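You operate a simulated robot arm through the tools that you are given. There is no shell and no other tool. Be economical: measure what you need, move in short steps, check, and stop when the job is done.

The job below is to be done with a simulated two-armed robot. You get a single attempt, and the scene is never put back.

JOB
Hold the pegged stirrup holder on the blue-legged bench top steady with one hand and flip the stirrup holder clamp the other way with the other.

The check looks at the end state, three seconds after you hand in, the way a careful person would. Anything else that was tipped, shoved, dropped, spilled or broken makes it a failure.

ROBOT AND FRAMES
Two 7-joint arms with two-finger parallel grippers on one trunk, on a base that drives. Base frame: it is fixed to the floor where the robot stands at the start and does not move with it; the origin is under the middle of the robot, x ahead of it, y to its left, z up. Lengths are in cm, angles in degrees, forces in N, time in s.
The left shoulder is at the start at [6, 18.9, 125.3], the right one opposite. With the tool pointing down near the work surface each hand reaches from about 10 to 64 cm from the robot's upright axis, wherever it stands, measured 20 degrees to its own side. Places, roughly: stirrup holder clamp [50, 20, 90]. Payload 3.43 kg a hand.
Tool frame (each hand has its own): the origin (TCP) lies between the finger pads and is the grasp point; the fingertips stand 3 cm ahead of it; z points along the fingers, y is the line along which they close. Largest opening 9.4 cm; finger width 2.8, thickness 1; the body of the gripper, 5 by 9.6 cm, starts 5.5 cm behind the TCP.
Orientation is that of the tool frame in the base frame, as a unit quaternion [w, x, y, z]. With the fingers straight down and closing along the base's y, the tool's x points along the base's -x, its y along +y and its z along -z.

CONTROLS
- The arms move only by the tool servo_tool. It takes "left_plan", "right_plan" or both (then of equal length, played together; a hand with none holds still); each is a list that holds one entry, the list of rows, each a list of 7 numbers: the shift along the tool's x, y, z in units of 150 mm (1.0 is 150 mm), then the turn, a rotation vector about the tool's x, y, z in units of 60 degrees (1.0 is 60 degrees), then the finger opening in cm, from 0 to 9.4. In form: [[[x, y, z, rx, ry, rz, fingers], ...]]. A call has 1 to 10 rows; each row is the pose to reach, as a shift and turn from the pose commanded when the call began, along the tool's axes at that moment. A call with a number of a shift or a turn outside -1 to 1 is refused whole. Rows are played at 5 a second. More than 5 cm and 8.6 degrees between two rows, or a gripper value outside its range, and nothing of the call is played. A pose out of reach is approached as far as the arm can. The call stops where the force on the tool passes 40 N (or 10 N more than at its start, if that is more) or the arm is blocked; 0.2 s more then pass. Each finger travels about 15.3 cm/s and halts on what it meets, pressing with about 33 N; the grip force reading is that of the motor and also rises with nothing between the fingers. The clock runs only during rows and for 0.2 s after the last one: add rows that repeat a pose to give the fingers time. The reply holds the time, the measured pose of the TCP, the force on the tool along the base axes, the opening and the grip force, in the units named above and with some noise, with the torque about the TCP (base axes, N m) and any sound that the robot's microphone picked up.
- Cameras (640 x 400 px; columns grow to the right, rows downward): "scene" is now at [0.89, 1.5, 179.32]; the picture's right is [0.20, -0.98, 0.00], its down [-0.83, -0.17, -0.53] and it looks along [0.51, 0.10, -0.85] (base axes); focal length 266 px, centre (320, 200). "left" rides on the left gripper at [7.6, -1.4, -10.2] in its tool frame; the picture's right is [0.18, 0.98, 0.00], its down [-0.75, 0.14, -0.64] and it looks along [-0.63, 0.12, 0.77] (tool axes); focal length 243 px, centre (320, 200). "right" rides on the right gripper at [7.6, 1.4, -10.3] in its tool frame; the picture's right is [-0.18, 0.98, 0.00], its down [-0.75, -0.14, -0.64] and it looks along [-0.63, -0.12, 0.77] (tool axes); focal length 243 px, centre (320, 200). There is no depth. A picture from a camera that has moved, and an enlarged one, comes with that camera's place and axes in the base frame and with its lens.
- snapshot(camera): a new picture of that camera. The clock stands still meanwhile.
- slide_trunk(by): slides the trunk up (or, below 0, down) by that many cm; the arms and the scene camera ride with it, the base frame stays. It gives what a move gives, with no picture.
- base_move(legs): drives the robot by 1 to 6 legs, each [ahead, left, turn to the left] in cm, cm and degrees, along the robot's own axes; the way and the turn of a leg run together, so that a leg with both is an arc; at most 150 cm and 180 degrees a leg. The arms and the cameras ride along, it lands a little off, and it stops where it bumps. It gives what a move gives.
- head_to(pan, tilt): turns the head with the scene camera to pan (to the left, within 86 degrees either way) and tilt (down, from -29 to 69), counted from straight ahead of the robot. It gives what a move gives.
- zoom(camera, box): a new picture of the part [left, top, right, bottom] of that camera's present view, enlarged. The clock stands still meanwhile.
- finish_job(): hands the job in; it is judged then, once.

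Go step by step. Nothing tells you exact positions but the pictures and the camera data: compare them with the known pose of the tool, close in by small moves and look again before you grip or let go. The budget is 120 turns and 88 pictures, counting those below and the enlarged ones. Unless the task says otherwise, let go and move clear before handing in, and close with one line.

The tools are called after "Call:" by a JSON object that holds its "method" and its "body". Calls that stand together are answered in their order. servo_tool: Moves the arms, as the interface text tells. Its arguments: {"type":"object","properties":{"left_plan":{"type":"array","items":{"type":"array","items":{"type":"array","items":{"type":"number"}}}},"right_plan":{"type":"array","items":{"type":"array","items":{"type":"array","items":{"type":"number"}}}}},"required":[]} The other tools are called the same way: slide_trunk (by) slides the trunk up or down; base_move (legs) drives the base; head_to (pan, tilt) turns the head that bears the scene camera; snapshot (camera) takes a picture; zoom (camera, box) takes an enlarged picture of a part of a camera's view; finish_job () hands the job in.

At the start:

```text
time: 0.0
left_position: [34.22, 27.23, 129.53]
left_ee_rot: [0.0, 0.0, 1.0, 0.0]
left_contact_force: [1.1, -0.4, 0.4]
left_moment: [0.01, -0.01, -0.04]
left_finger_gap: 9.41
left_finger_force: 0.0
right_position: [34.91, -1.32, 127.16]
right_ee_rot: [-0.001, 0.001, 1.0, 0.0]
right_contact_force: [-0.4, 0.2, 0.3]
right_moment: [-0.01, 0.0, 0.01]
right_finger_gap: 9.41
right_finger_force: 0.1
trunk travel left (down, up): [-92.5, 6.5]
robot x, y, heading: [-0.1, -0.07, 0.0]
head pan, tilt: [11.3, 58.3]
```

scene: 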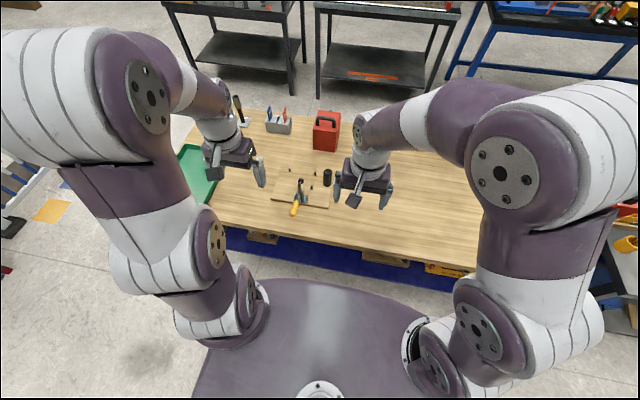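
right: 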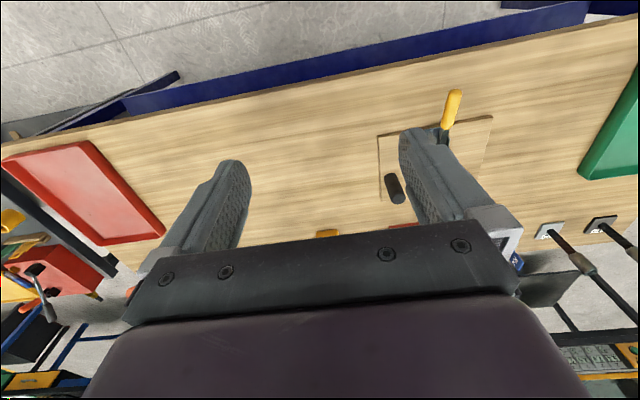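
left: 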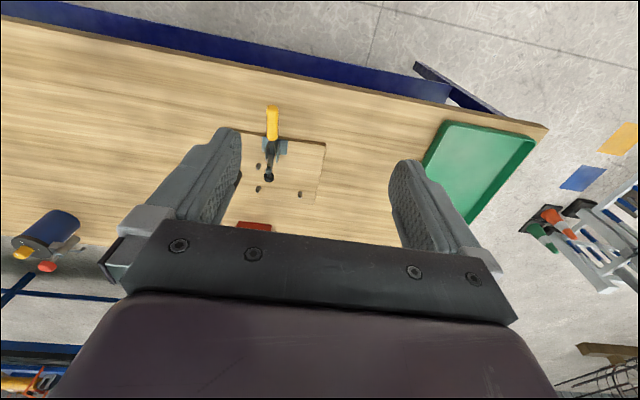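

I see a bench with a small board carrying a yellow-handled toggle clamp and a dark post. I'll enlarge it from the scene and left cameras.

Call:
{"method": "zoom", "body": {"camera": "scene", "box": [250, 150, 350, 220]}}

Call:
{"method": "zoom", "body": {"camera": "left", "box": [210, 90, 350, 220]}}

Call:
{"method": "zoom", "body": {"camera": "right", "box": [360, 70, 520, 240]}}

```text
5.71 times, centred on (300, 185) of scene
camera zoom: at [0.89, 1.5, 179.32], right [0.2, -0.98, 0.0], down [-0.83, -0.17, -0.53], along [0.51, 0.1, -0.85], focal length 1519 px, centre (434, 286)
```

zoom: 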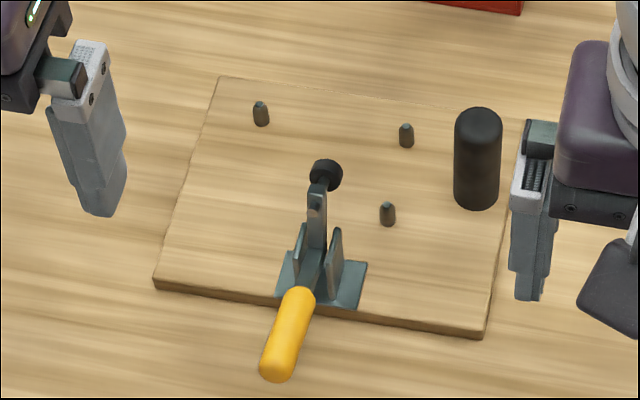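

```text
3.08 times, centred on (280, 155) of left
camera zoom: at [26.57, 25.81, 139.69], right [-0.18, 0.98, 0.0], down [0.75, 0.14, 0.64], along [0.63, 0.12, -0.77], focal length 746 px, centre (443, 338)
```

zoom: 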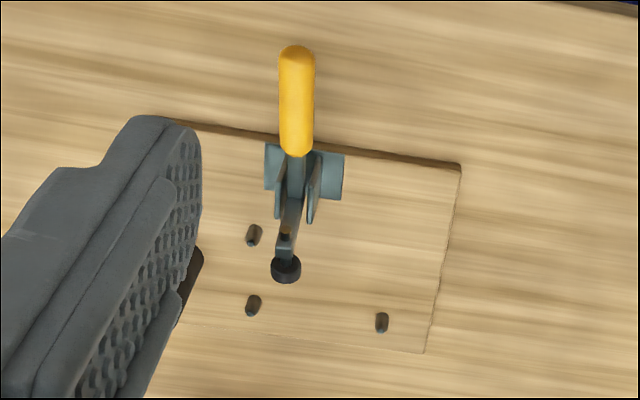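

```text
2.35 times, centred on (440, 155) of right
camera zoom: at [27.29, 0.09, 137.42], right [0.18, 0.98, 0.0], down [0.75, -0.14, 0.64], along [0.63, -0.12, -0.77], focal length 571 px, centre (38, 306)
```

zoom: 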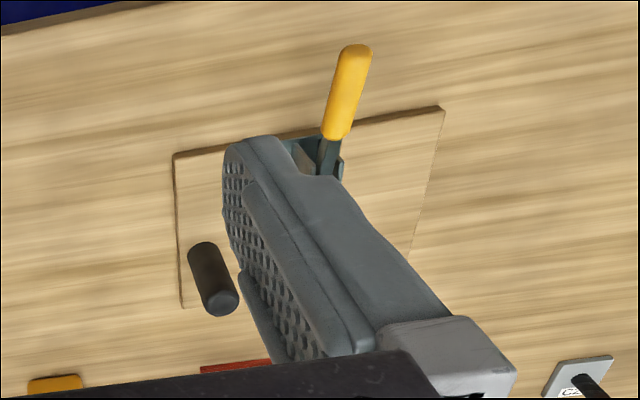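

The handle points toward the robot (tip near [44, 20, 93.6], root near [50.6, 20.4, 92.4]). The arm pad is near [58.8, 20.4, 95], and the dark post is near [63.4, 10.7], about 10 cm tall. The post is at the edge of the right hand's reach, so I'll move the base left and look at the gap to the bench.

Call:
{"method": "base_move", "body": {"legs": [[0, 19, 0]]}}

Call:
{"method": "head_to", "body": {"pan": 0, "tilt": 66}}

Call:
{"method": "snapshot", "body": {"camera": "scene"}}

Call:
{"method": "snapshot", "body": {"camera": "right"}}

```text
time: 1.6
left_position: [34.13, 45.87, 129.42]
left_ee_rot: [0.001, 0.0, 1.0, 0.002]
left_contact_force: [-0.1, -1.5, 0.1]
left_moment: [0.0, 0.0, -0.01]
left_finger_gap: 9.44
left_finger_force: 0.0
right_position: [34.95, 17.34, 127.24]
right_ee_rot: [0.001, 0.0, 1.0, 0.001]
right_contact_force: [0.6, -0.2, -0.1]
right_moment: [0.03, -0.01, 0.0]
right_finger_gap: 9.41
right_finger_force: 0.1
trunk travel left (down, up): [-92.5, 6.5]
robot x, y, heading: [0.35, 18.91, -0.2]
head pan, tilt: [11.3, 58.3]
```

```text
time: 2.3
left_position: [34.19, 46.22, 129.34]
left_ee_rot: [-0.001, 0.0, 1.0, 0.0]
left_contact_force: [0.3, 0.4, 1.0]
left_moment: [-0.02, 0.0, -0.01]
left_finger_gap: 9.43
left_finger_force: 0.0
right_position: [34.87, 17.63, 127.19]
right_ee_rot: [0.0, -0.001, 1.0, 0.001]
right_contact_force: [-0.2, 0.0, -0.5]
right_moment: [0.02, -0.02, 0.01]
right_finger_gap: 9.38
right_finger_force: 0.1
trunk travel left (down, up): [-92.5, 6.5]
robot x, y, heading: [-0.05, 18.79, -0.0]
head pan, tilt: [0.0, 66.0]
```

```text
81 pictures are left
camera scene: at [0.11, 19.15, 178.47], right [0.0, -1.0, 0.0], down [-0.91, 0.0, -0.41], along [0.41, 0.0, -0.91], focal length 266 px, centre (320, 200)
```

scene: 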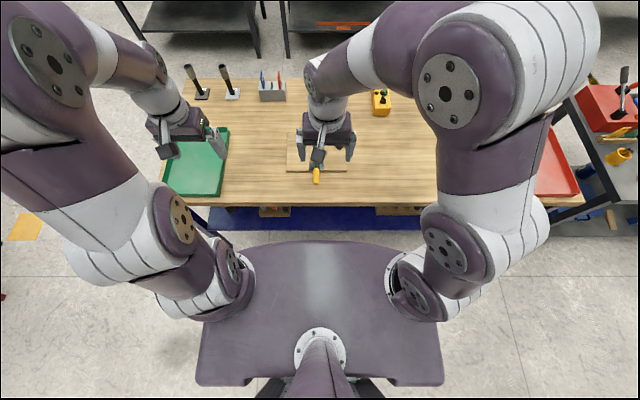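

```text
80 pictures are left
camera right: at [27.28, 19.04, 137.42], right [0.18, 0.98, 0.0], down [0.75, -0.14, 0.64], along [0.63, -0.12, -0.77], focal length 243 px, centre (320, 200)
```

right: 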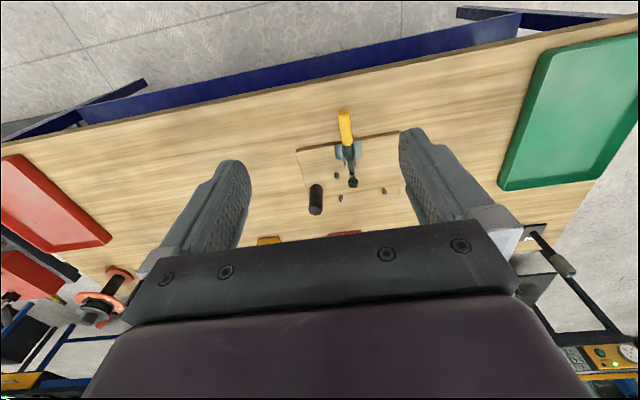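

There is ample room sideways. I'll enlarge the right camera view to refine the post and clamp positions.

Call:
{"method": "zoom", "body": {"camera": "right", "box": [280, 95, 420, 225]}}

```text
3.08 times, centred on (350, 160) of right
camera zoom: at [27.28, 19.04, 137.42], right [0.18, 0.98, 0.0], down [0.75, -0.14, 0.64], along [0.63, -0.12, -0.77], focal length 746 px, centre (228, 323)
```

zoom: 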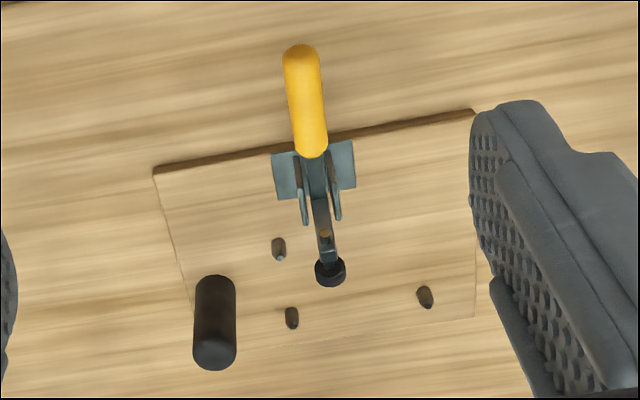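

The post centre looks to be about [62.5, 11]. I'll move the right hand partway, high above it.

Call:
{"method": "servo_tool", "body": {"right_plan": [[[-0.2, -0.09, 0.13, 0, 0, 0, 9.4], [-0.4, -0.18, 0.26, 0, 0, 0, 9.4], [-0.6, -0.26, 0.4, 0, 0, 0, 9.4], [-0.8, -0.35, 0.53, 0, 0, 0, 9.4], [-1, -0.44, 0.66, 0, 0, 0, 9.4], [-1, -0.44, 0.66, 0, 0, 0, 9.4]]]}}

Call:
{"method": "snapshot", "body": {"camera": "right"}}

Call:
{"method": "zoom", "body": {"camera": "scene", "box": [260, 90, 400, 200]}}

```text
time: 3.7
left_position: [33.95, 46.35, 129.33]
left_ee_rot: [0.0, 0.0, 1.0, 0.0]
left_contact_force: [-0.2, 0.0, 0.0]
left_moment: [0.02, -0.02, 0.04]
left_finger_gap: 9.42
left_finger_force: 0.1
right_position: [49.42, 10.85, 117.32]
right_ee_rot: [0.0, 0.001, 1.0, 0.0]
right_contact_force: [-0.2, 0.1, 0.4]
right_moment: [0.01, -0.03, -0.02]
right_finger_gap: 9.38
right_finger_force: 0.1
trunk travel left (down, up): [-92.5, 6.5]
robot x, y, heading: [0.14, 18.83, -0.0]
head pan, tilt: [0.0, 66.0]
```

```text
78 pictures are left
camera right: at [41.87, 12.34, 127.59], right [0.18, 0.98, 0.0], down [0.75, -0.14, 0.64], along [0.63, -0.12, -0.77], focal length 243 px, centre (320, 200)
```

right: 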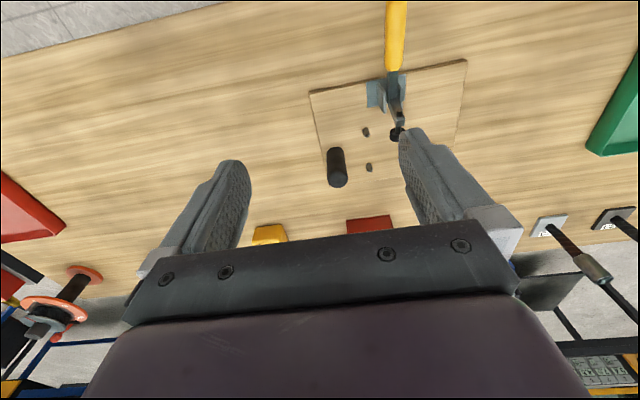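

```text
3.64 times, centred on (330, 145) of scene
camera zoom: at [0.01, 19.13, 178.47], right [0.0, -1.0, 0.0], down [-0.91, 0.0, -0.41], along [0.41, 0.0, -0.91], focal length 967 px, centre (284, 400)
```

zoom: 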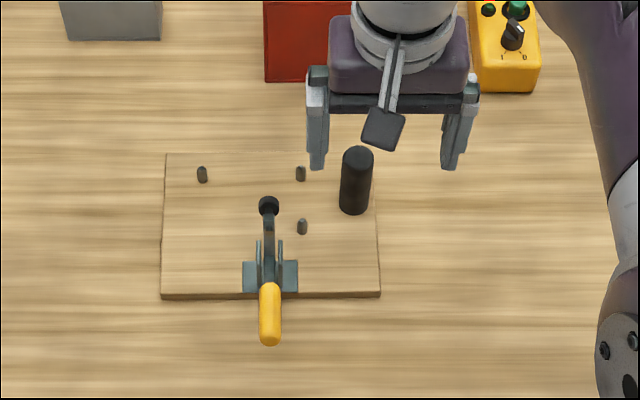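

Combined views put the post at about [63.5, 11.1]. I'll move above it.

Call:
{"method": "servo_tool", "body": {"right_plan": [[[-0.3, 0.01, 0.1, 0, 0, 0, 9.4], [-0.6, 0.01, 0.2, 0, 0, 0, 9.4], [-0.94, 0.02, 0.45, 0, 0, 0, 9.4], [-0.94, 0.02, 0.6, 0, 0, 0, 9.4], [-0.94, 0.02, 0.6, 0, 0, 0, 9.4]]]}}

Call:
{"method": "snapshot", "body": {"camera": "right"}}

Call:
{"method": "zoom", "body": {"camera": "scene", "box": [260, 90, 400, 200]}}

```text
refused: row 3 steps farther than a row can; nothing moved
```

```text
76 pictures are left
camera right: at [41.87, 12.34, 127.59], right [0.18, 0.98, 0.0], down [0.75, -0.14, 0.64], along [0.63, -0.12, -0.77], focal length 243 px, centre (320, 200)
```

right: 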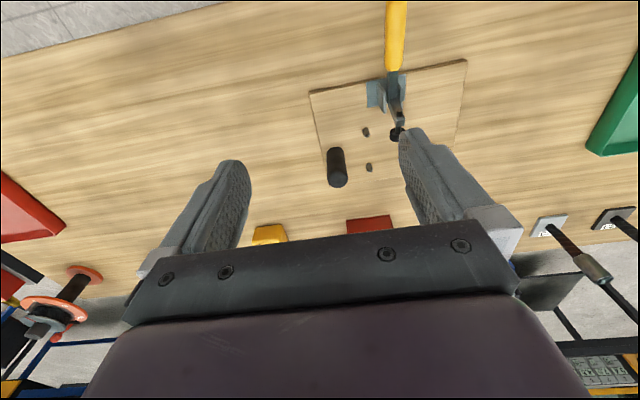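

```text
3.64 times, centred on (330, 145) of scene
camera zoom: at [0.01, 19.13, 178.47], right [0.0, -1.0, 0.0], down [-0.91, 0.0, -0.41], along [0.41, 0.0, -0.91], focal length 967 px, centre (284, 400)
```

zoom: 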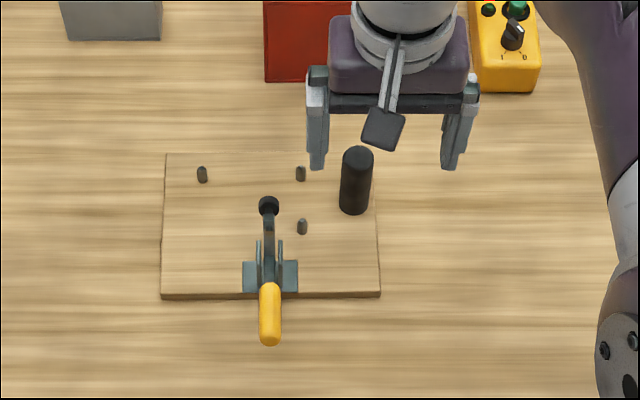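

The step was too long and nothing moved. I'll repeat it with shorter rows.

Call:
{"method": "servo_tool", "body": {"right_plan": [[[-0.24, 0.01, 0.15, 0, 0, 0, 9.4], [-0.48, 0.01, 0.3, 0, 0, 0, 9.4], [-0.72, 0.02, 0.45, 0, 0, 0, 9.4], [-0.94, 0.02, 0.6, 0, 0, 0, 9.4], [-0.94, 0.02, 0.6, 0, 0, 0, 9.4], [-0.94, 0.02, 0.6, 0, 0, 0, 9.4]]]}}

Call:
{"method": "snapshot", "body": {"camera": "right"}}

Call:
{"method": "snapshot", "body": {"camera": "left"}}

```text
time: 5.1
left_position: [34.12, 46.21, 129.43]
left_ee_rot: [0.0, 0.0, 1.0, -0.001]
left_contact_force: [-0.6, -0.8, -0.1]
left_moment: [0.03, 0.02, -0.01]
left_finger_gap: 9.39
left_finger_force: 0.2
right_position: [60.77, 10.75, 108.6]
right_ee_rot: [0.001, 0.0, 1.0, -0.001]
right_contact_force: [0.3, -0.1, 0.3]
right_moment: [0.03, 0.02, 0.02]
right_finger_gap: 9.4
right_finger_force: 0.0
right hand out of reach, approached as far as the arm can: row 3, 4, 5, 6
trunk travel left (down, up): [-92.5, 6.5]
robot x, y, heading: [0.28, 18.66, 0.0]
head pan, tilt: [0.0, 66.0]
```

```text
74 pictures are left
camera right: at [52.99, 12.17, 118.76], right [0.18, 0.98, 0.0], down [0.75, -0.14, 0.64], along [0.63, -0.12, -0.77], focal length 243 px, centre (320, 200)
```

right: 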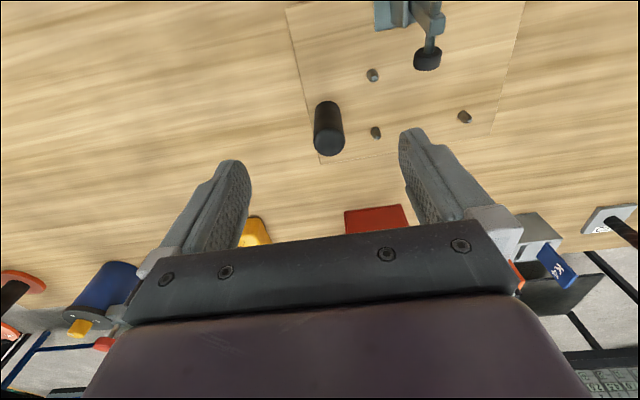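

```text
73 pictures are left
camera left: at [26.58, 44.71, 139.69], right [-0.18, 0.98, 0.0], down [0.75, 0.14, 0.64], along [0.63, 0.12, -0.77], focal length 243 px, centre (320, 200)
```

left: 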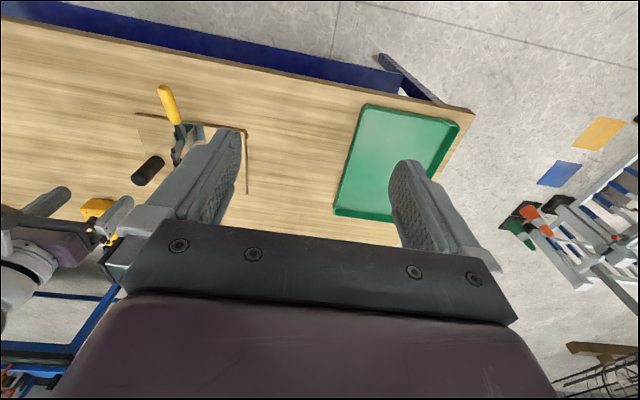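

The arm ran out of reach 3 cm short of the post. I'll pitch the right tool 25° so the fingers point forward and down, which extends the reach without moving the base.

Call:
{"method": "servo_tool", "body": {"right_plan": [[[0, 0, 0, 0, -0.1, 0, 9.4], [0, 0, 0, 0, -0.2, 0, 9.4], [0, 0, 0, 0, -0.3, 0, 9.4], [0, 0, 0, 0, -0.42, 0, 9.4], [0, 0, 0, 0, -0.42, 0, 9.4], [0, 0, 0, 0, -0.42, 0, 9.4]]]}}

Call:
{"method": "snapshot", "body": {"camera": "right"}}

Call:
{"method": "zoom", "body": {"camera": "scene", "box": [260, 90, 400, 200]}}

```text
time: 6.5
left_position: [34.16, 46.24, 129.42]
left_ee_rot: [0.0, -0.001, 1.0, 0.0]
left_contact_force: [-0.4, 0.8, 0.0]
left_moment: [0.01, -0.01, -0.02]
left_finger_gap: 9.41
left_finger_force: 0.1
right_position: [60.8, 10.92, 108.51]
right_ee_rot: [0.218, 0.0, 0.976, 0.0]
right_contact_force: [0.2, 0.1, -0.3]
right_moment: [0.01, -0.01, -0.02]
right_finger_gap: 9.38
right_finger_force: 0.1
trunk travel left (down, up): [-92.5, 6.5]
robot x, y, heading: [-0.07, 18.95, 0.1]
head pan, tilt: [0.0, 66.0]
```

```text
72 pictures are left
camera right: at [49.49, 12.25, 114.58], right [0.17, 0.98, 0.08], down [0.41, -0.14, 0.9], along [0.9, -0.12, -0.42], focal length 243 px, centre (320, 200)
```

right: 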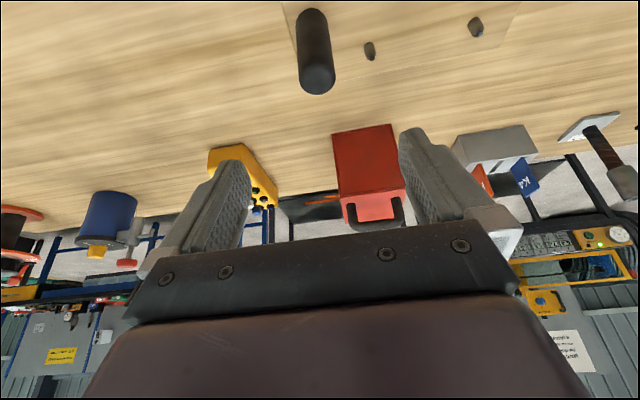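

```text
3.64 times, centred on (330, 145) of scene
camera zoom: at [0.18, 19.06, 178.47], right [0.0, -1.0, 0.0], down [-0.91, 0.0, -0.41], along [0.41, 0.0, -0.91], focal length 967 px, centre (284, 400)
```

zoom: 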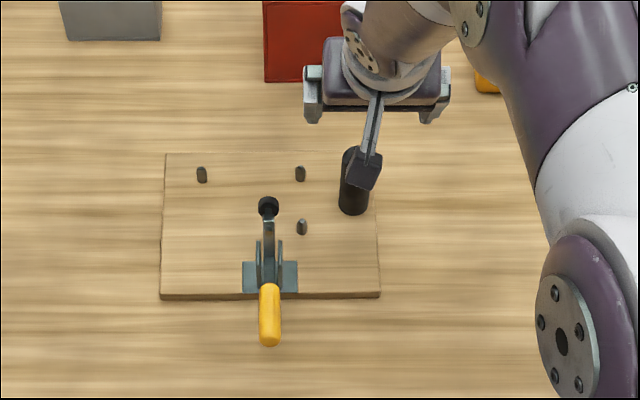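

The post is confirmed at about [63.4, 11.0], with its top near z 97.6. I'll lower the open, tilted right hand around it.

Call:
{"method": "servo_tool", "body": {"right_plan": [[[0.05, 0.005, 0.19, 0, 0, 0, 9.4], [0.1, 0.005, 0.38, 0, 0, 0, 9.4], [0.15, 0.005, 0.57, 0, 0, 0, 9.4], [0.2, 0.005, 0.76, 0, 0, 0, 9.4], [0.255, 0.005, 0.95, 0, 0, 0, 9.4], [0.255, 0.005, 0.95, 0, 0, 0, 9.4]]]}}

Call:
{"method": "snapshot", "body": {"camera": "right"}}

Call:
{"method": "zoom", "body": {"camera": "scene", "box": [260, 90, 400, 200]}}

```text
time: 7.9
left_position: [34.18, 46.32, 129.51]
left_ee_rot: [0.0, 0.001, 1.0, 0.0]
left_contact_force: [-0.2, 0.2, 0.5]
left_moment: [-0.03, 0.01, 0.02]
left_finger_gap: 9.38
left_finger_force: 0.2
right_position: [63.19, 10.9, 94.11]
right_ee_rot: [0.219, 0.0, 0.976, 0.0]
right_contact_force: [0.4, 0.8, -0.5]
right_moment: [-0.01, 0.0, 0.0]
right_finger_gap: 9.4
right_finger_force: 0.0
trunk travel left (down, up): [-92.5, 6.5]
robot x, y, heading: [-0.15, 19.13, 0.0]
head pan, tilt: [0.0, 66.0]
```

```text
70 pictures are left
camera right: at [51.95, 12.36, 99.96], right [0.17, 0.98, 0.08], down [0.41, -0.14, 0.9], along [0.9, -0.12, -0.42], focal length 243 px, centre (320, 200)
```

right: 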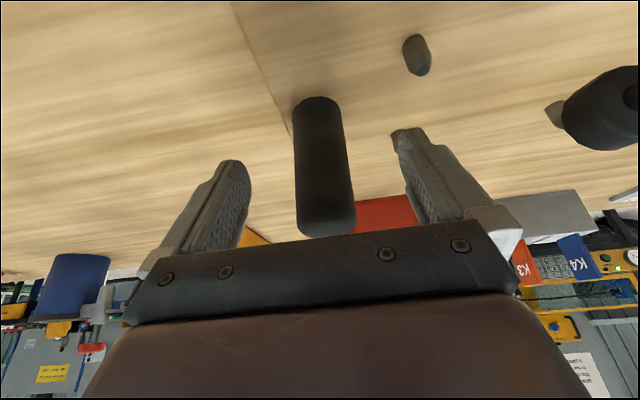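

```text
3.64 times, centred on (330, 145) of scene
camera zoom: at [0.06, 19.08, 178.47], right [0.0, -1.0, 0.0], down [-0.91, 0.0, -0.41], along [0.41, 0.0, -0.91], focal length 967 px, centre (284, 400)
```

zoom: 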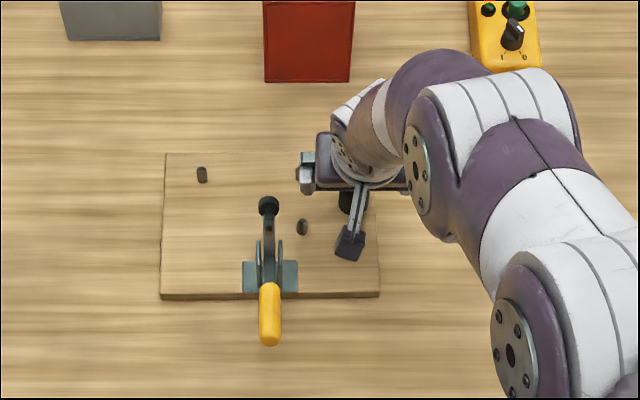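

The post sits between the pads, about 0.2 cm off centre. I'll centre on it and close gently.

Call:
{"method": "servo_tool", "body": {"right_plan": [[[0, 0.015, 0, 0, 0, 0, 7], [0, 0.015, 0, 0, 0, 0, 5], [0, 0.015, 0, 0, 0, 0, 3.6], [0, 0.015, 0, 0, 0, 0, 2.8], [0, 0.015, 0, 0, 0, 0, 2.5], [0, 0.015, 0, 0, 0, 0, 2.5]]]}}

Call:
{"method": "snapshot", "body": {"camera": "right"}}

```text
time: 9.3
left_position: [34.1, 46.1, 129.42]
left_ee_rot: [0.0, -0.001, 1.0, 0.0]
left_contact_force: [-0.3, 0.1, -0.2]
left_moment: [0.02, 0.0, 0.04]
left_finger_gap: 9.43
left_finger_force: 0.1
right_position: [63.33, 11.14, 93.9]
right_ee_rot: [0.218, 0.001, 0.976, 0.0]
right_contact_force: [1.0, -3.1, 1.1]
right_moment: [-0.01, 0.0, -0.07]
right_finger_gap: 3.62
right_finger_force: 32.7
trunk travel left (down, up): [-92.5, 6.5]
robot x, y, heading: [0.11, 18.81, -0.1]
head pan, tilt: [0.0, 66.0]
```

```text
68 pictures are left
camera right: at [52.03, 12.53, 99.97], right [0.17, 0.98, 0.08], down [0.41, -0.14, 0.9], along [0.9, -0.12, -0.43], focal length 243 px, centre (320, 200)
```

right: 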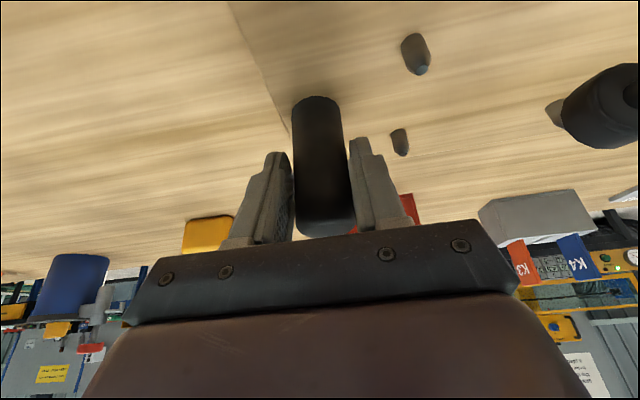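

The post is held firmly at a 3.6 cm grip. I'll bring the left hand round with the camera facing sideways to inspect the clamp mechanism.

Call:
{"method": "servo_tool", "body": {"left_plan": [[[-0.12, -0.08, 0.08, 0, 0, 0.125, 9.4], [-0.24, -0.16, 0.16, 0, 0, 0.25, 9.4], [-0.36, -0.24, 0.24, 0, 0, 0.375, 9.4], [-0.48, -0.32, 0.32, 0, 0, 0.5, 9.4], [-0.6, -0.4, 0.4, 0, 0, 0.625, 9.4], [-0.72, -0.48, 0.5, 0, 0, 0.75, 9.4], [-0.84, -0.56, 0.6, 0, 0, 0.875, 9.4], [-0.96, -0.64, 0.7, 0, 0, 1, 9.4], [-0.96, -0.64, 0.7, 0, 0, 1, 9.4]]]}}

Call:
{"method": "snapshot", "body": {"camera": "left"}}

```text
time: 11.3
left_position: [48.53, 36.42, 118.86]
left_ee_rot: [0.0, 0.5, 0.866, 0.0]
left_contact_force: [-1.8, 0.9, -0.6]
left_moment: [-0.03, 0.02, -0.01]
left_finger_gap: 9.39
left_finger_force: 0.0
right_position: [63.2, 11.21, 93.9]
right_ee_rot: [0.218, 0.0, 0.976, -0.001]
right_contact_force: [-2.4, -2.1, 0.0]
right_moment: [-0.05, 0.04, 0.08]
right_finger_gap: 3.63
right_finger_force: 33.2
trunk travel left (down, up): [-92.5, 6.5]
robot x, y, heading: [-0.07, 18.97, -0.0]
head pan, tilt: [0.0, 66.0]
```

```text
67 pictures are left
camera left: at [43.66, 42.22, 129.21], right [0.76, 0.65, 0.0], down [0.5, -0.58, 0.64], along [0.42, -0.49, -0.77], focal length 243 px, centre (320, 200)
```

left: 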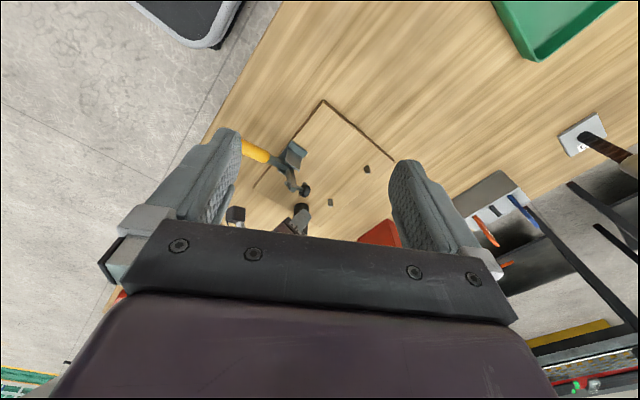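

The clamp is visible now. I'll finish the yaw and go lower for a side view.

Call:
{"method": "servo_tool", "body": {"left_plan": [[[-0.05, 0.055, 0.18, 0, 0, 0.125, 9.4], [-0.1, 0.11, 0.36, 0, 0, 0.25, 9.4], [-0.15, 0.16, 0.54, 0, 0, 0.375, 9.4], [-0.2, 0.22, 0.72, 0, 0, 0.5, 9.4], [-0.2, 0.22, 0.72, 0, 0, 0.5, 9.4]]]}}

Call:
{"method": "servo_tool", "body": {"left_plan": [[[0, 0, 0, 0, -0.14, 0, 9.4], [0, 0, 0, 0, -0.28, 0, 9.4], [0, 0, 0, 0, -0.42, 0, 9.4], [0, 0, 0, 0, -0.5, 0, 9.4], [0, 0, 0, 0, -0.5, 0, 9.4]]]}}

Call:
{"method": "snapshot", "body": {"camera": "left"}}

```text
time: 12.5
left_position: [53.09, 35.64, 107.9]
left_ee_rot: [0.001, 0.708, 0.707, 0.0]
left_contact_force: [0.2, 0.4, -0.7]
left_moment: [-0.04, -0.01, 0.01]
left_finger_gap: 9.38
left_finger_force: 0.0
right_position: [63.16, 11.22, 94.03]
right_ee_rot: [0.218, -0.001, 0.976, 0.0]
right_contact_force: [-1.2, -1.6, -0.5]
right_moment: [-0.04, 0.07, 0.08]
right_finger_gap: 3.61
right_finger_force: 32.9
trunk travel left (down, up): [-92.5, 6.5]
robot x, y, heading: [0.17, 18.52, 0.1]
head pan, tilt: [0.0, 66.0]
```

```text
time: 13.7
left_position: [52.77, 35.61, 108.01]
left_ee_rot: [0.184, 0.683, 0.683, -0.184]
left_contact_force: [0.4, -0.2, 0.0]
left_moment: [-0.01, 0.01, 0.01]
left_finger_gap: 9.41
left_finger_force: 0.0
right_position: [63.29, 11.22, 93.98]
right_ee_rot: [0.218, 0.0, 0.976, 0.0]
right_contact_force: [-0.7, -0.9, -0.9]
right_moment: [0.03, 0.03, 0.0]
right_finger_gap: 3.61
right_finger_force: 33.1
trunk travel left (down, up): [-92.5, 6.5]
robot x, y, heading: [-0.15, 18.62, 0.0]
head pan, tilt: [0.0, 66.0]
```

```text
66 pictures are left
camera left: at [51.56, 47.24, 113.11], right [0.98, 0.16, -0.09], down [0.14, -0.33, 0.93], along [0.12, -0.93, -0.35], focal length 243 px, centre (320, 200)
```

left: 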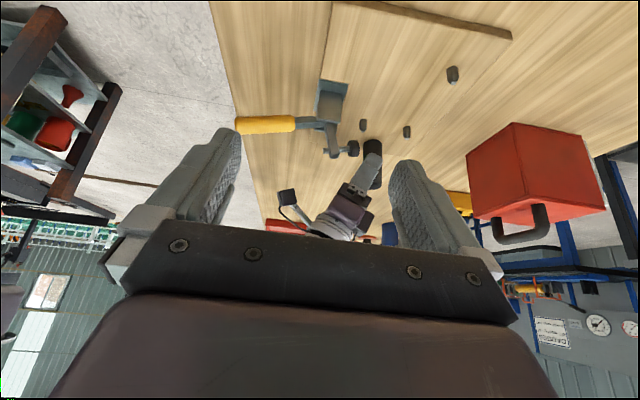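

Call:
{"method": "zoom", "body": {"camera": "left", "box": [220, 70, 400, 180]}}

```text
3.56 times, centred on (310, 125) of left
camera zoom: at [51.56, 47.24, 113.11], right [0.98, 0.16, -0.09], down [0.14, -0.33, 0.93], along [0.12, -0.93, -0.35], focal length 863 px, centre (356, 467)
```

zoom: 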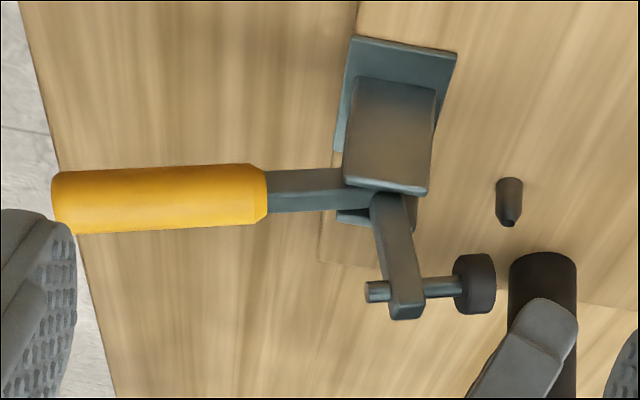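

The side view (upside down) shows how the clamp works. The handle lies horizontally toward the robot, the arm stands up, and the pivot is near [55, 20.4, 91.8]. Flipping it means swinging the handle up about 85° so the pad comes down onto the board. I'll close the left fingers into a rod pointing toward -y and bring it beside and below the handle.

Call:
{"method": "servo_tool", "body": {"left_plan": [[[0.03, -0.08, 0.16, 0, -0.08, 0, 6], [0.07, -0.16, 0.32, 0, -0.16, 0, 3], [0.1, -0.24, 0.48, 0, -0.25, 0, 0], [0.13, -0.32, 0.64, 0, -0.33, 0, 0], [0.17, -0.4, 0.8, 0, -0.42, 0, 0], [0.2, -0.47, 0.96, 0, -0.5, 0, 0], [0.2, -0.47, 0.96, 0, -0.5, 0, 0]]]}}

Call:
{"method": "snapshot", "body": {"camera": "left"}}

Call:
{"method": "snapshot", "body": {"camera": "scene"}}

```text
time: 15.3
left_position: [43.1, 29.0, 94.19]
left_ee_rot: [0.315, 0.624, 0.637, -0.325]
left_contact_force: [-0.3, -0.5, 0.0]
left_moment: [0.01, 0.0, 0.02]
left_finger_gap: 0.0
left_finger_force: 33.1
left hand out of reach, approached as far as the arm can: row 4, 5, 6, 7
right_position: [63.19, 11.2, 93.95]
right_ee_rot: [0.218, 0.0, 0.976, -0.001]
right_contact_force: [-1.5, -1.4, 0.2]
right_moment: [0.07, 0.01, 0.0]
right_finger_gap: 3.6
right_finger_force: 33.0
trunk travel left (down, up): [-92.5, 6.5]
robot x, y, heading: [0.22, 18.96, 0.0]
head pan, tilt: [0.0, 66.0]
```

```text
64 pictures are left
camera left: at [41.54, 41.65, 94.18], right [0.98, 0.12, -0.17], down [0.16, 0.07, 0.98], along [0.13, -0.99, 0.05], focal length 243 px, centre (320, 200)
```

left: 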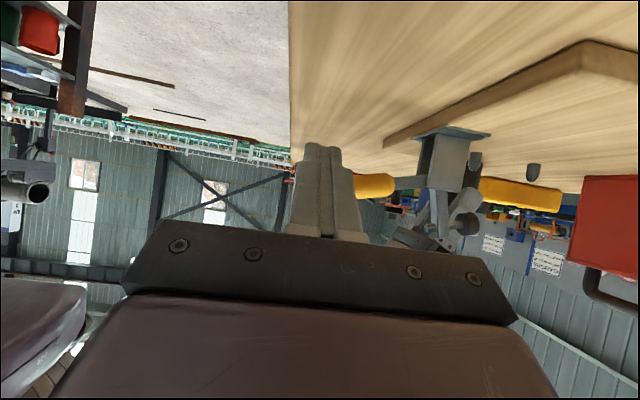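

```text
63 pictures are left
camera scene: at [0.11, 19.04, 178.47], right [0.0, -1.0, 0.0], down [-0.91, 0.0, -0.41], along [0.41, 0.0, -0.91], focal length 266 px, centre (320, 200)
```

scene: 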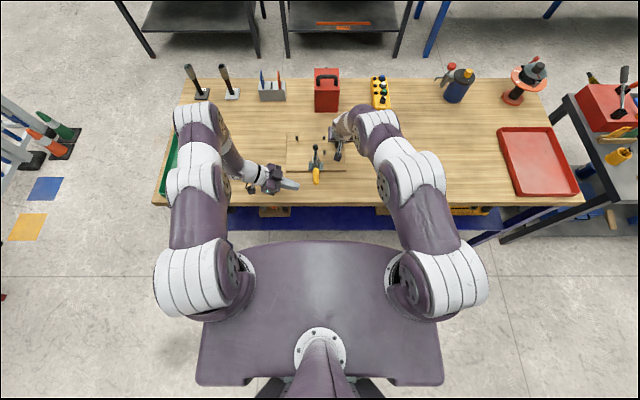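

The left rod is at [43.1, 29, 94.2], beside the handle. I'll shift it to x ≈ 45.9 and lower it below handle level before sliding under.

Call:
{"method": "servo_tool", "body": {"left_plan": [[[0.08, 0.1, 0.06, 0, 0, 0, 0], [0.162, 0.19, 0.12, 0, 0, 0, 0], [0.162, 0.19, 0.12, 0, 0, 0, 0]]]}}

Call:
{"method": "snapshot", "body": {"camera": "left"}}

Call:
{"method": "zoom", "body": {"camera": "scene", "box": [230, 120, 370, 220]}}

```text
time: 16.1
left_position: [44.68, 28.51, 91.24]
left_ee_rot: [0.313, 0.625, 0.64, -0.318]
left_contact_force: [0.7, 0.1, 0.2]
left_moment: [0.01, -0.02, -0.02]
left_finger_gap: 0.0
left_finger_force: 32.4
left hand out of reach, approached as far as the arm can: row 1, 2, 3
right_position: [63.26, 11.19, 93.94]
right_ee_rot: [0.218, 0.001, 0.976, -0.001]
right_contact_force: [-1.5, -0.9, 0.0]
right_moment: [0.04, -0.03, -0.03]
right_finger_gap: 3.59
right_finger_force: 32.9
trunk travel left (down, up): [-92.5, 6.5]
robot x, y, heading: [0.16, 19.06, 0.2]
head pan, tilt: [0.0, 66.0]
```

```text
62 pictures are left
camera left: at [43.16, 41.04, 91.44], right [0.98, 0.13, -0.16], down [0.16, 0.06, 0.99], along [0.13, -0.99, 0.04], focal length 243 px, centre (320, 200)
```

left: 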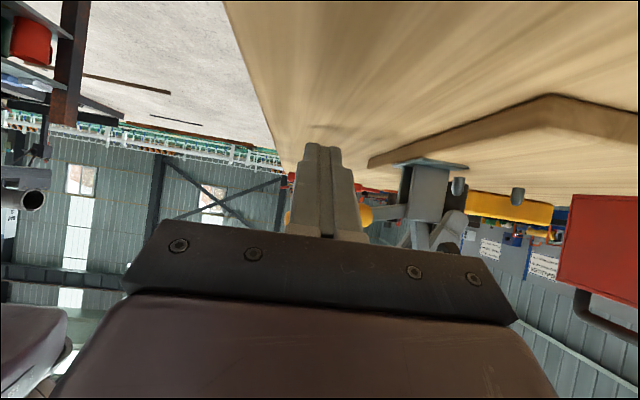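

```text
4.00 times, centred on (300, 170) of scene
camera zoom: at [0.11, 19.04, 178.47], right [0.0, -1.0, 0.0], down [-0.91, 0.0, -0.41], along [0.41, 0.0, -0.91], focal length 1064 px, centre (400, 320)
```

zoom: 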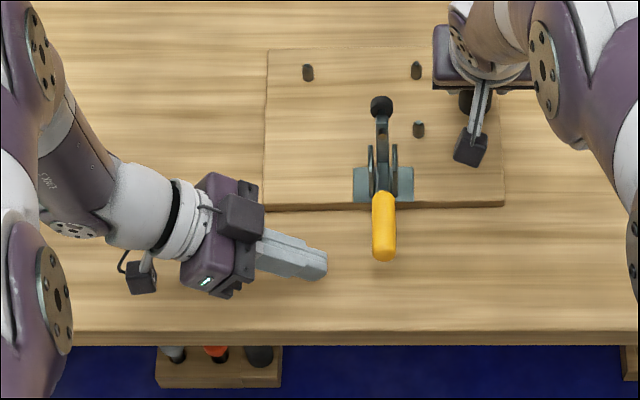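

The rod is low enough but not yet under the handle. I'll slide toward -y in small steps, first to just outside the handle.

Call:
{"method": "servo_tool", "body": {"left_plan": [[[-0.07, 0.04, 0.095, 0, 0, 0, 0], [-0.14, 0.09, 0.19, 0, 0, 0, 0], [-0.14, 0.09, 0.19, 0, 0, 0, 0]]]}}

Call:
{"method": "zoom", "body": {"camera": "scene", "box": [260, 130, 360, 210]}}

Call:
{"method": "zoom", "body": {"camera": "left", "box": [260, 120, 480, 260]}}

```text
time: 16.9
left_position: [45.42, 24.82, 91.55]
left_ee_rot: [0.315, 0.624, 0.638, -0.323]
left_contact_force: [-0.3, -0.3, 0.2]
left_moment: [-0.01, 0.0, 0.02]
left_finger_gap: 0.01
left_finger_force: 32.9
left hand out of reach, approached as far as the arm can: row 1, 2, 3
right_position: [63.16, 11.22, 93.94]
right_ee_rot: [0.218, 0.001, 0.976, 0.0]
right_contact_force: [-1.1, -1.8, 0.2]
right_moment: [0.03, 0.0, 0.0]
right_finger_gap: 3.62
right_finger_force: 32.9
trunk travel left (down, up): [-92.5, 6.5]
robot x, y, heading: [-0.17, 18.77, -0.1]
head pan, tilt: [0.0, 66.0]
```

```text
5.00 times, centred on (310, 170) of scene
camera zoom: at [0.1, 19.05, 178.47], right [0.0, -1.0, 0.0], down [-0.91, 0.0, -0.41], along [0.41, 0.0, -0.91], focal length 1330 px, centre (370, 350)
```

zoom: 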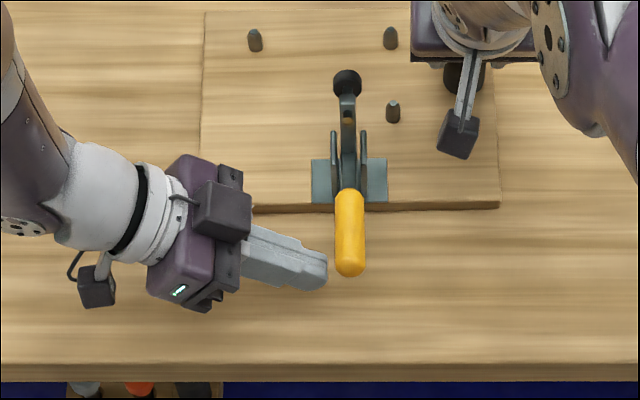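

```text
2.86 times, centred on (370, 190) of left
camera zoom: at [43.94, 37.46, 91.54], right [0.98, 0.12, -0.17], down [0.16, 0.07, 0.98], along [0.13, -0.99, 0.05], focal length 693 px, centre (177, 229)
```

zoom: 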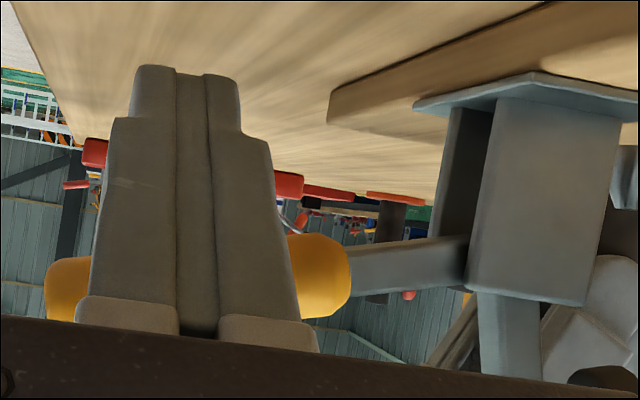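

The tip clears the underside of the handle (bottom at z ≈ 92–93). I'll slide under it, slightly lower.

Call:
{"method": "servo_tool", "body": {"left_plan": [[[-0.01, 0.03, 0.06, 0, 0, 0, 0], [-0.05, 0.06, 0.14, 0, 0, 0, 0], [-0.093, 0.08, 0.229, 0, 0, 0, 0], [-0.093, 0.08, 0.229, 0, 0, 0, 0]]]}}

Call:
{"method": "zoom", "body": {"camera": "scene", "box": [260, 130, 360, 210]}}

Call:
{"method": "zoom", "body": {"camera": "left", "box": [260, 120, 480, 260]}}

```text
time: 17.9
left_position: [46.54, 21.13, 90.54]
left_ee_rot: [0.315, 0.625, 0.637, -0.324]
left_contact_force: [-0.3, 0.4, 0.2]
left_moment: [0.0, 0.0, -0.02]
left_finger_gap: 0.0
left_finger_force: 33.4
right_position: [63.31, 11.24, 93.91]
right_ee_rot: [0.218, 0.001, 0.976, 0.0]
right_contact_force: [-4.0, -1.2, 0.0]
right_moment: [-0.02, -0.01, 0.02]
right_finger_gap: 3.6
right_finger_force: 33.2
trunk travel left (down, up): [-92.5, 6.5]
robot x, y, heading: [-0.27, 18.99, 0.1]
head pan, tilt: [0.0, 66.0]
```

```text
5.00 times, centred on (310, 170) of scene
camera zoom: at [0.1, 19.05, 178.47], right [0.0, -1.0, 0.0], down [-0.91, 0.0, -0.41], along [0.41, 0.0, -0.91], focal length 1330 px, centre (370, 350)
```

zoom: 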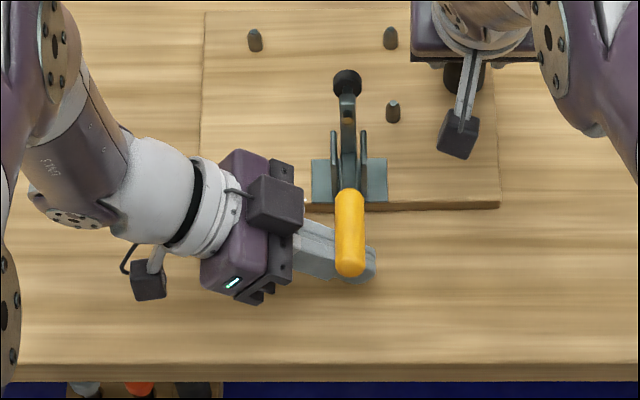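

```text
2.86 times, centred on (370, 190) of left
camera zoom: at [44.99, 33.9, 90.57], right [0.98, 0.12, -0.17], down [0.16, 0.07, 0.98], along [0.13, -0.99, 0.05], focal length 693 px, centre (177, 229)
```

zoom: 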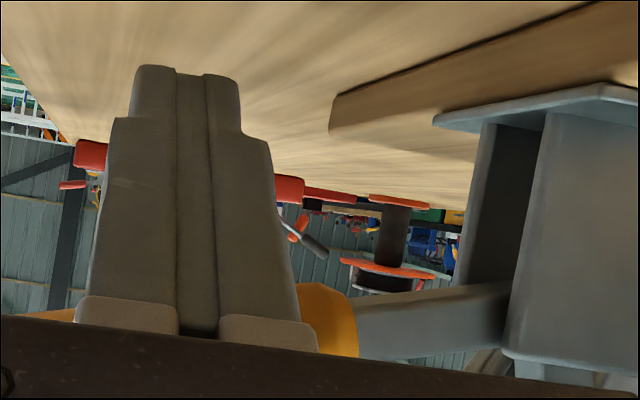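

The rod is under the handle. I'll raise it along the handle's arc in small steps, with the right hand holding the post.

Call:
{"method": "servo_tool", "body": {"left_plan": [[[-0.043, -0.02, -0.031, 0, 0, 0, 0], [-0.12, -0.03, -0.09, 0, 0, 0, 0], [-0.204, -0.039, -0.149, 0, 0, 0, 0], [-0.29, 0, -0.21, 0, 0, 0, 0], [-0.373, 0.05, -0.272, 0, 0, 0, 0], [-0.373, 0.05, -0.272, 0, 0, 0, 0]]]}}

Call:
{"method": "zoom", "body": {"camera": "scene", "box": [260, 130, 360, 210]}}

Call:
{"method": "snapshot", "body": {"camera": "left"}}

```text
time: 19.3
left_position: [47.39, 21.2, 97.45]
left_ee_rot: [0.316, 0.624, 0.637, -0.324]
left_contact_force: [-0.3, 0.8, -0.7]
left_moment: [0.02, 0.0, 0.0]
left_finger_gap: 0.0
left_finger_force: 32.8
right_position: [63.38, 11.11, 93.91]
right_ee_rot: [0.218, 0.0, 0.976, 0.0]
right_contact_force: [-0.8, -1.4, 0.7]
right_moment: [0.06, -0.03, -0.07]
right_finger_gap: 3.62
right_finger_force: 33.0
trunk travel left (down, up): [-92.5, 6.5]
robot x, y, heading: [-0.05, 19.26, -0.1]
head pan, tilt: [0.0, 66.0]
```

```text
5.00 times, centred on (310, 170) of scene
camera zoom: at [0.14, 19.02, 178.47], right [0.0, -1.0, 0.0], down [-0.91, 0.0, -0.41], along [0.41, 0.0, -0.91], focal length 1330 px, centre (370, 350)
```

zoom: 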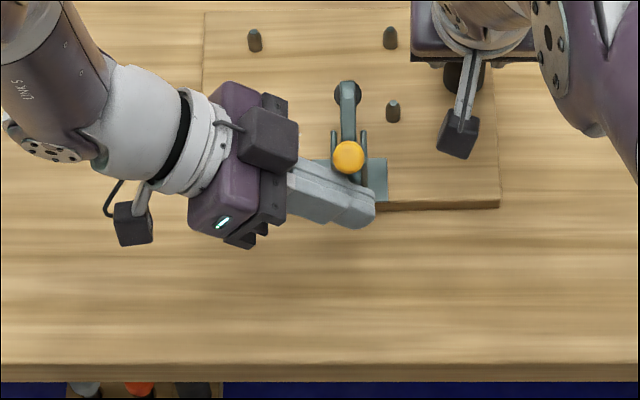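

```text
55 pictures are left
camera left: at [45.93, 33.94, 97.38], right [0.98, 0.12, -0.17], down [0.16, 0.07, 0.98], along [0.13, -0.99, 0.05], focal length 243 px, centre (320, 200)
```

left: 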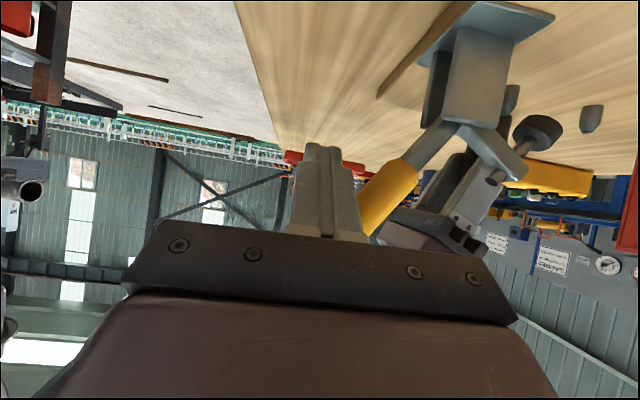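

The handle swings freely at about 125°, and the arm is coming down. I'll continue the arc toward vertical.

Call:
{"method": "servo_tool", "body": {"left_plan": [[[-0.07, 0.09, -0.05, 0, 0, 0, 0], [-0.139, 0.183, -0.099, 0, 0, 0, 0], [-0.17, 0.28, -0.12, 0, 0, 0, 0], [-0.197, 0.372, -0.139, 0, 0, 0, 0], [-0.197, 0.372, -0.139, 0, 0, 0, 0]]]}}

Call:
{"method": "zoom", "body": {"camera": "scene", "box": [260, 130, 360, 210]}}

Call:
{"method": "snapshot", "body": {"camera": "left"}}

```text
time: 20.5
left_position: [50.87, 20.49, 100.93]
left_ee_rot: [0.314, 0.625, 0.641, -0.316]
left_contact_force: [0.2, -0.7, -0.8]
left_moment: [0.01, 0.02, 0.0]
left_finger_gap: 0.0
left_finger_force: 32.7
left hand out of reach, approached as far as the arm can: row 2, 3, 4, 5
right_position: [63.22, 11.17, 93.95]
right_ee_rot: [0.218, -0.001, 0.976, 0.0]
right_contact_force: [-1.9, -1.8, 1.2]
right_moment: [0.0, 0.0, -0.03]
right_finger_gap: 3.61
right_finger_force: 33.1
trunk travel left (down, up): [-92.5, 6.5]
robot x, y, heading: [0.31, 19.2, -0.1]
head pan, tilt: [0.0, 66.0]
```

```text
5.00 times, centred on (310, 170) of scene
camera zoom: at [0.1, 19.01, 178.47], right [0.0, -1.0, 0.0], down [-0.91, 0.0, -0.41], along [0.41, 0.0, -0.91], focal length 1330 px, centre (370, 350)
```

zoom: 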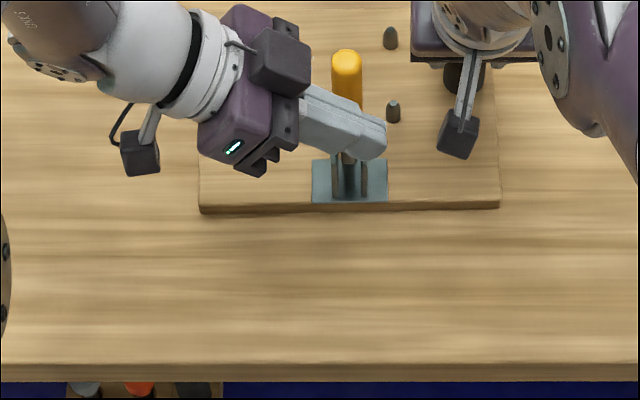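

```text
53 pictures are left
camera left: at [49.33, 33.12, 101.09], right [0.98, 0.13, -0.16], down [0.15, 0.06, 0.99], along [0.14, -0.99, 0.04], focal length 243 px, centre (320, 200)
```

left: 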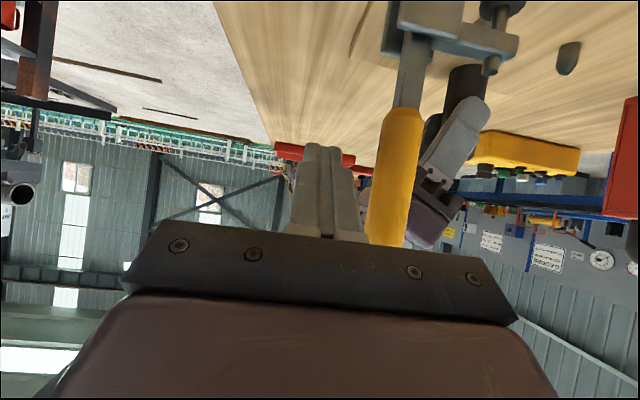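

The handle looks near vertical and possibly past the rod. I'll zoom on the clamp.

Call:
{"method": "zoom", "body": {"camera": "left", "box": [300, 0, 560, 160]}}

Call:
{"method": "zoom", "body": {"camera": "right", "box": [320, 0, 640, 200]}}

```text
2.46 times, centred on (430, 80) of left
camera zoom: at [49.33, 33.12, 101.09], right [0.98, 0.13, -0.16], down [0.15, 0.06, 0.99], along [0.14, -0.99, 0.04], focal length 597 px, centre (49, 495)
```

zoom: 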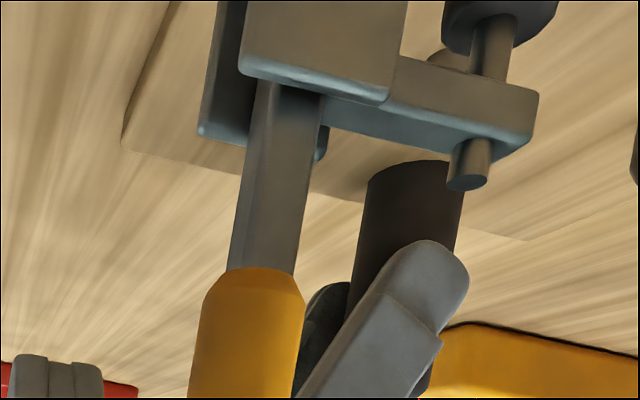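

```text
2.00 times, centred on (480, 100) of right
camera zoom: at [52.0, 12.56, 99.97], right [0.17, 0.98, 0.08], down [0.41, -0.14, 0.9], along [0.9, -0.12, -0.43], focal length 485 px, centre (0, 400)
```

zoom: 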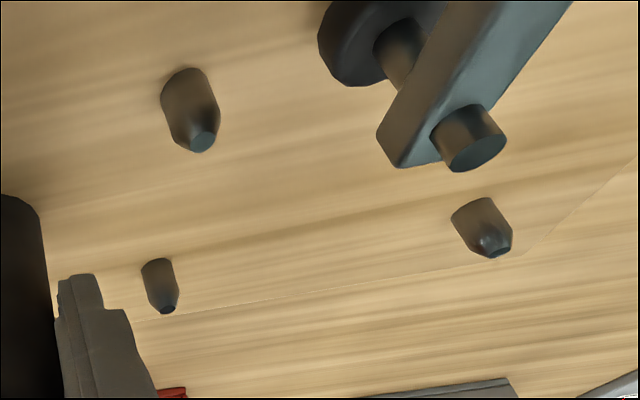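

The clamp arm is about horizontal with the pad down, and the handle is about 91°, roughly 2 cm ahead of the rod. I'll give it a gentle forward nudge, with a bit less pitch for reach, to confirm it's on its stop.

Call:
{"method": "servo_tool", "body": {"left_plan": [[[0, 0.04, 0, 0, 0.1, 0, 0], [0, 0.08, 0, 0, 0.2, 0, 0], [0, 0.12, 0, 0, 0.25, 0, 0], [0, 0.16, 0, 0, 0.25, 0, 0], [0, 0.19, 0, 0, 0.25, 0, 0], [0, 0.22, 0, 0, 0.25, 0, 0], [0, 0.22, 0, 0, 0.25, 0, 0]]]}}

Call:
{"method": "snapshot", "body": {"camera": "left"}}

Call:
{"method": "zoom", "body": {"camera": "scene", "box": [260, 130, 360, 210]}}

```text
time: 22.1
left_position: [53.82, 20.41, 100.72]
left_ee_rot: [0.23, 0.661, 0.673, -0.24]
left_contact_force: [-12.0, -0.2, 2.3]
left_moment: [0.03, -0.04, 0.17]
left_finger_gap: 0.02
left_finger_force: 32.7
right_position: [63.23, 11.29, 94.08]
right_ee_rot: [0.22, 0.0, 0.975, 0.0]
right_contact_force: [10.4, 4.4, -0.2]
right_moment: [0.0, -0.14, -0.22]
right_finger_gap: 3.47
right_finger_force: 32.7
trunk travel left (down, up): [-92.5, 6.5]
robot x, y, heading: [-0.07, 19.14, 0.2]
head pan, tilt: [0.0, 66.0]
```

```text
50 pictures are left
camera left: at [52.43, 32.62, 104.13], right [0.98, 0.15, -0.13], down [0.16, -0.18, 0.97], along [0.12, -0.97, -0.2], focal length 243 px, centre (320, 200)
```

left: 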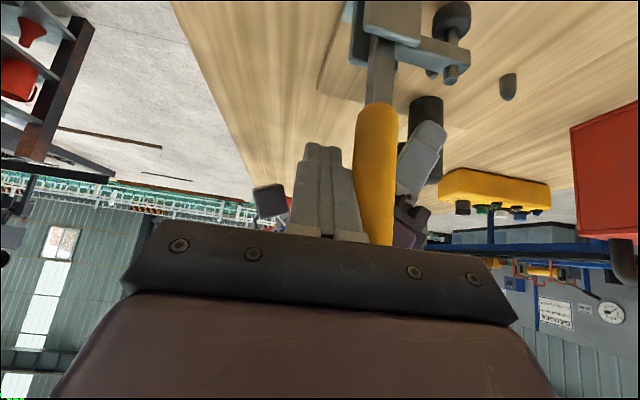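

```text
5.00 times, centred on (310, 170) of scene
camera zoom: at [0.02, 19.19, 178.47], right [0.0, -1.0, 0.0], down [-0.91, 0.0, -0.41], along [0.41, 0.0, -0.91], focal length 1330 px, centre (370, 350)
```

zoom: 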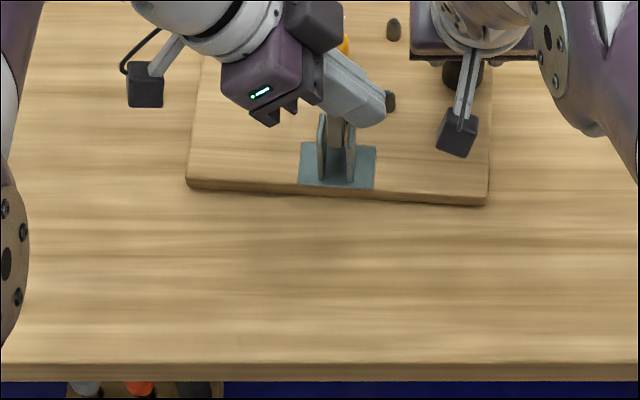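

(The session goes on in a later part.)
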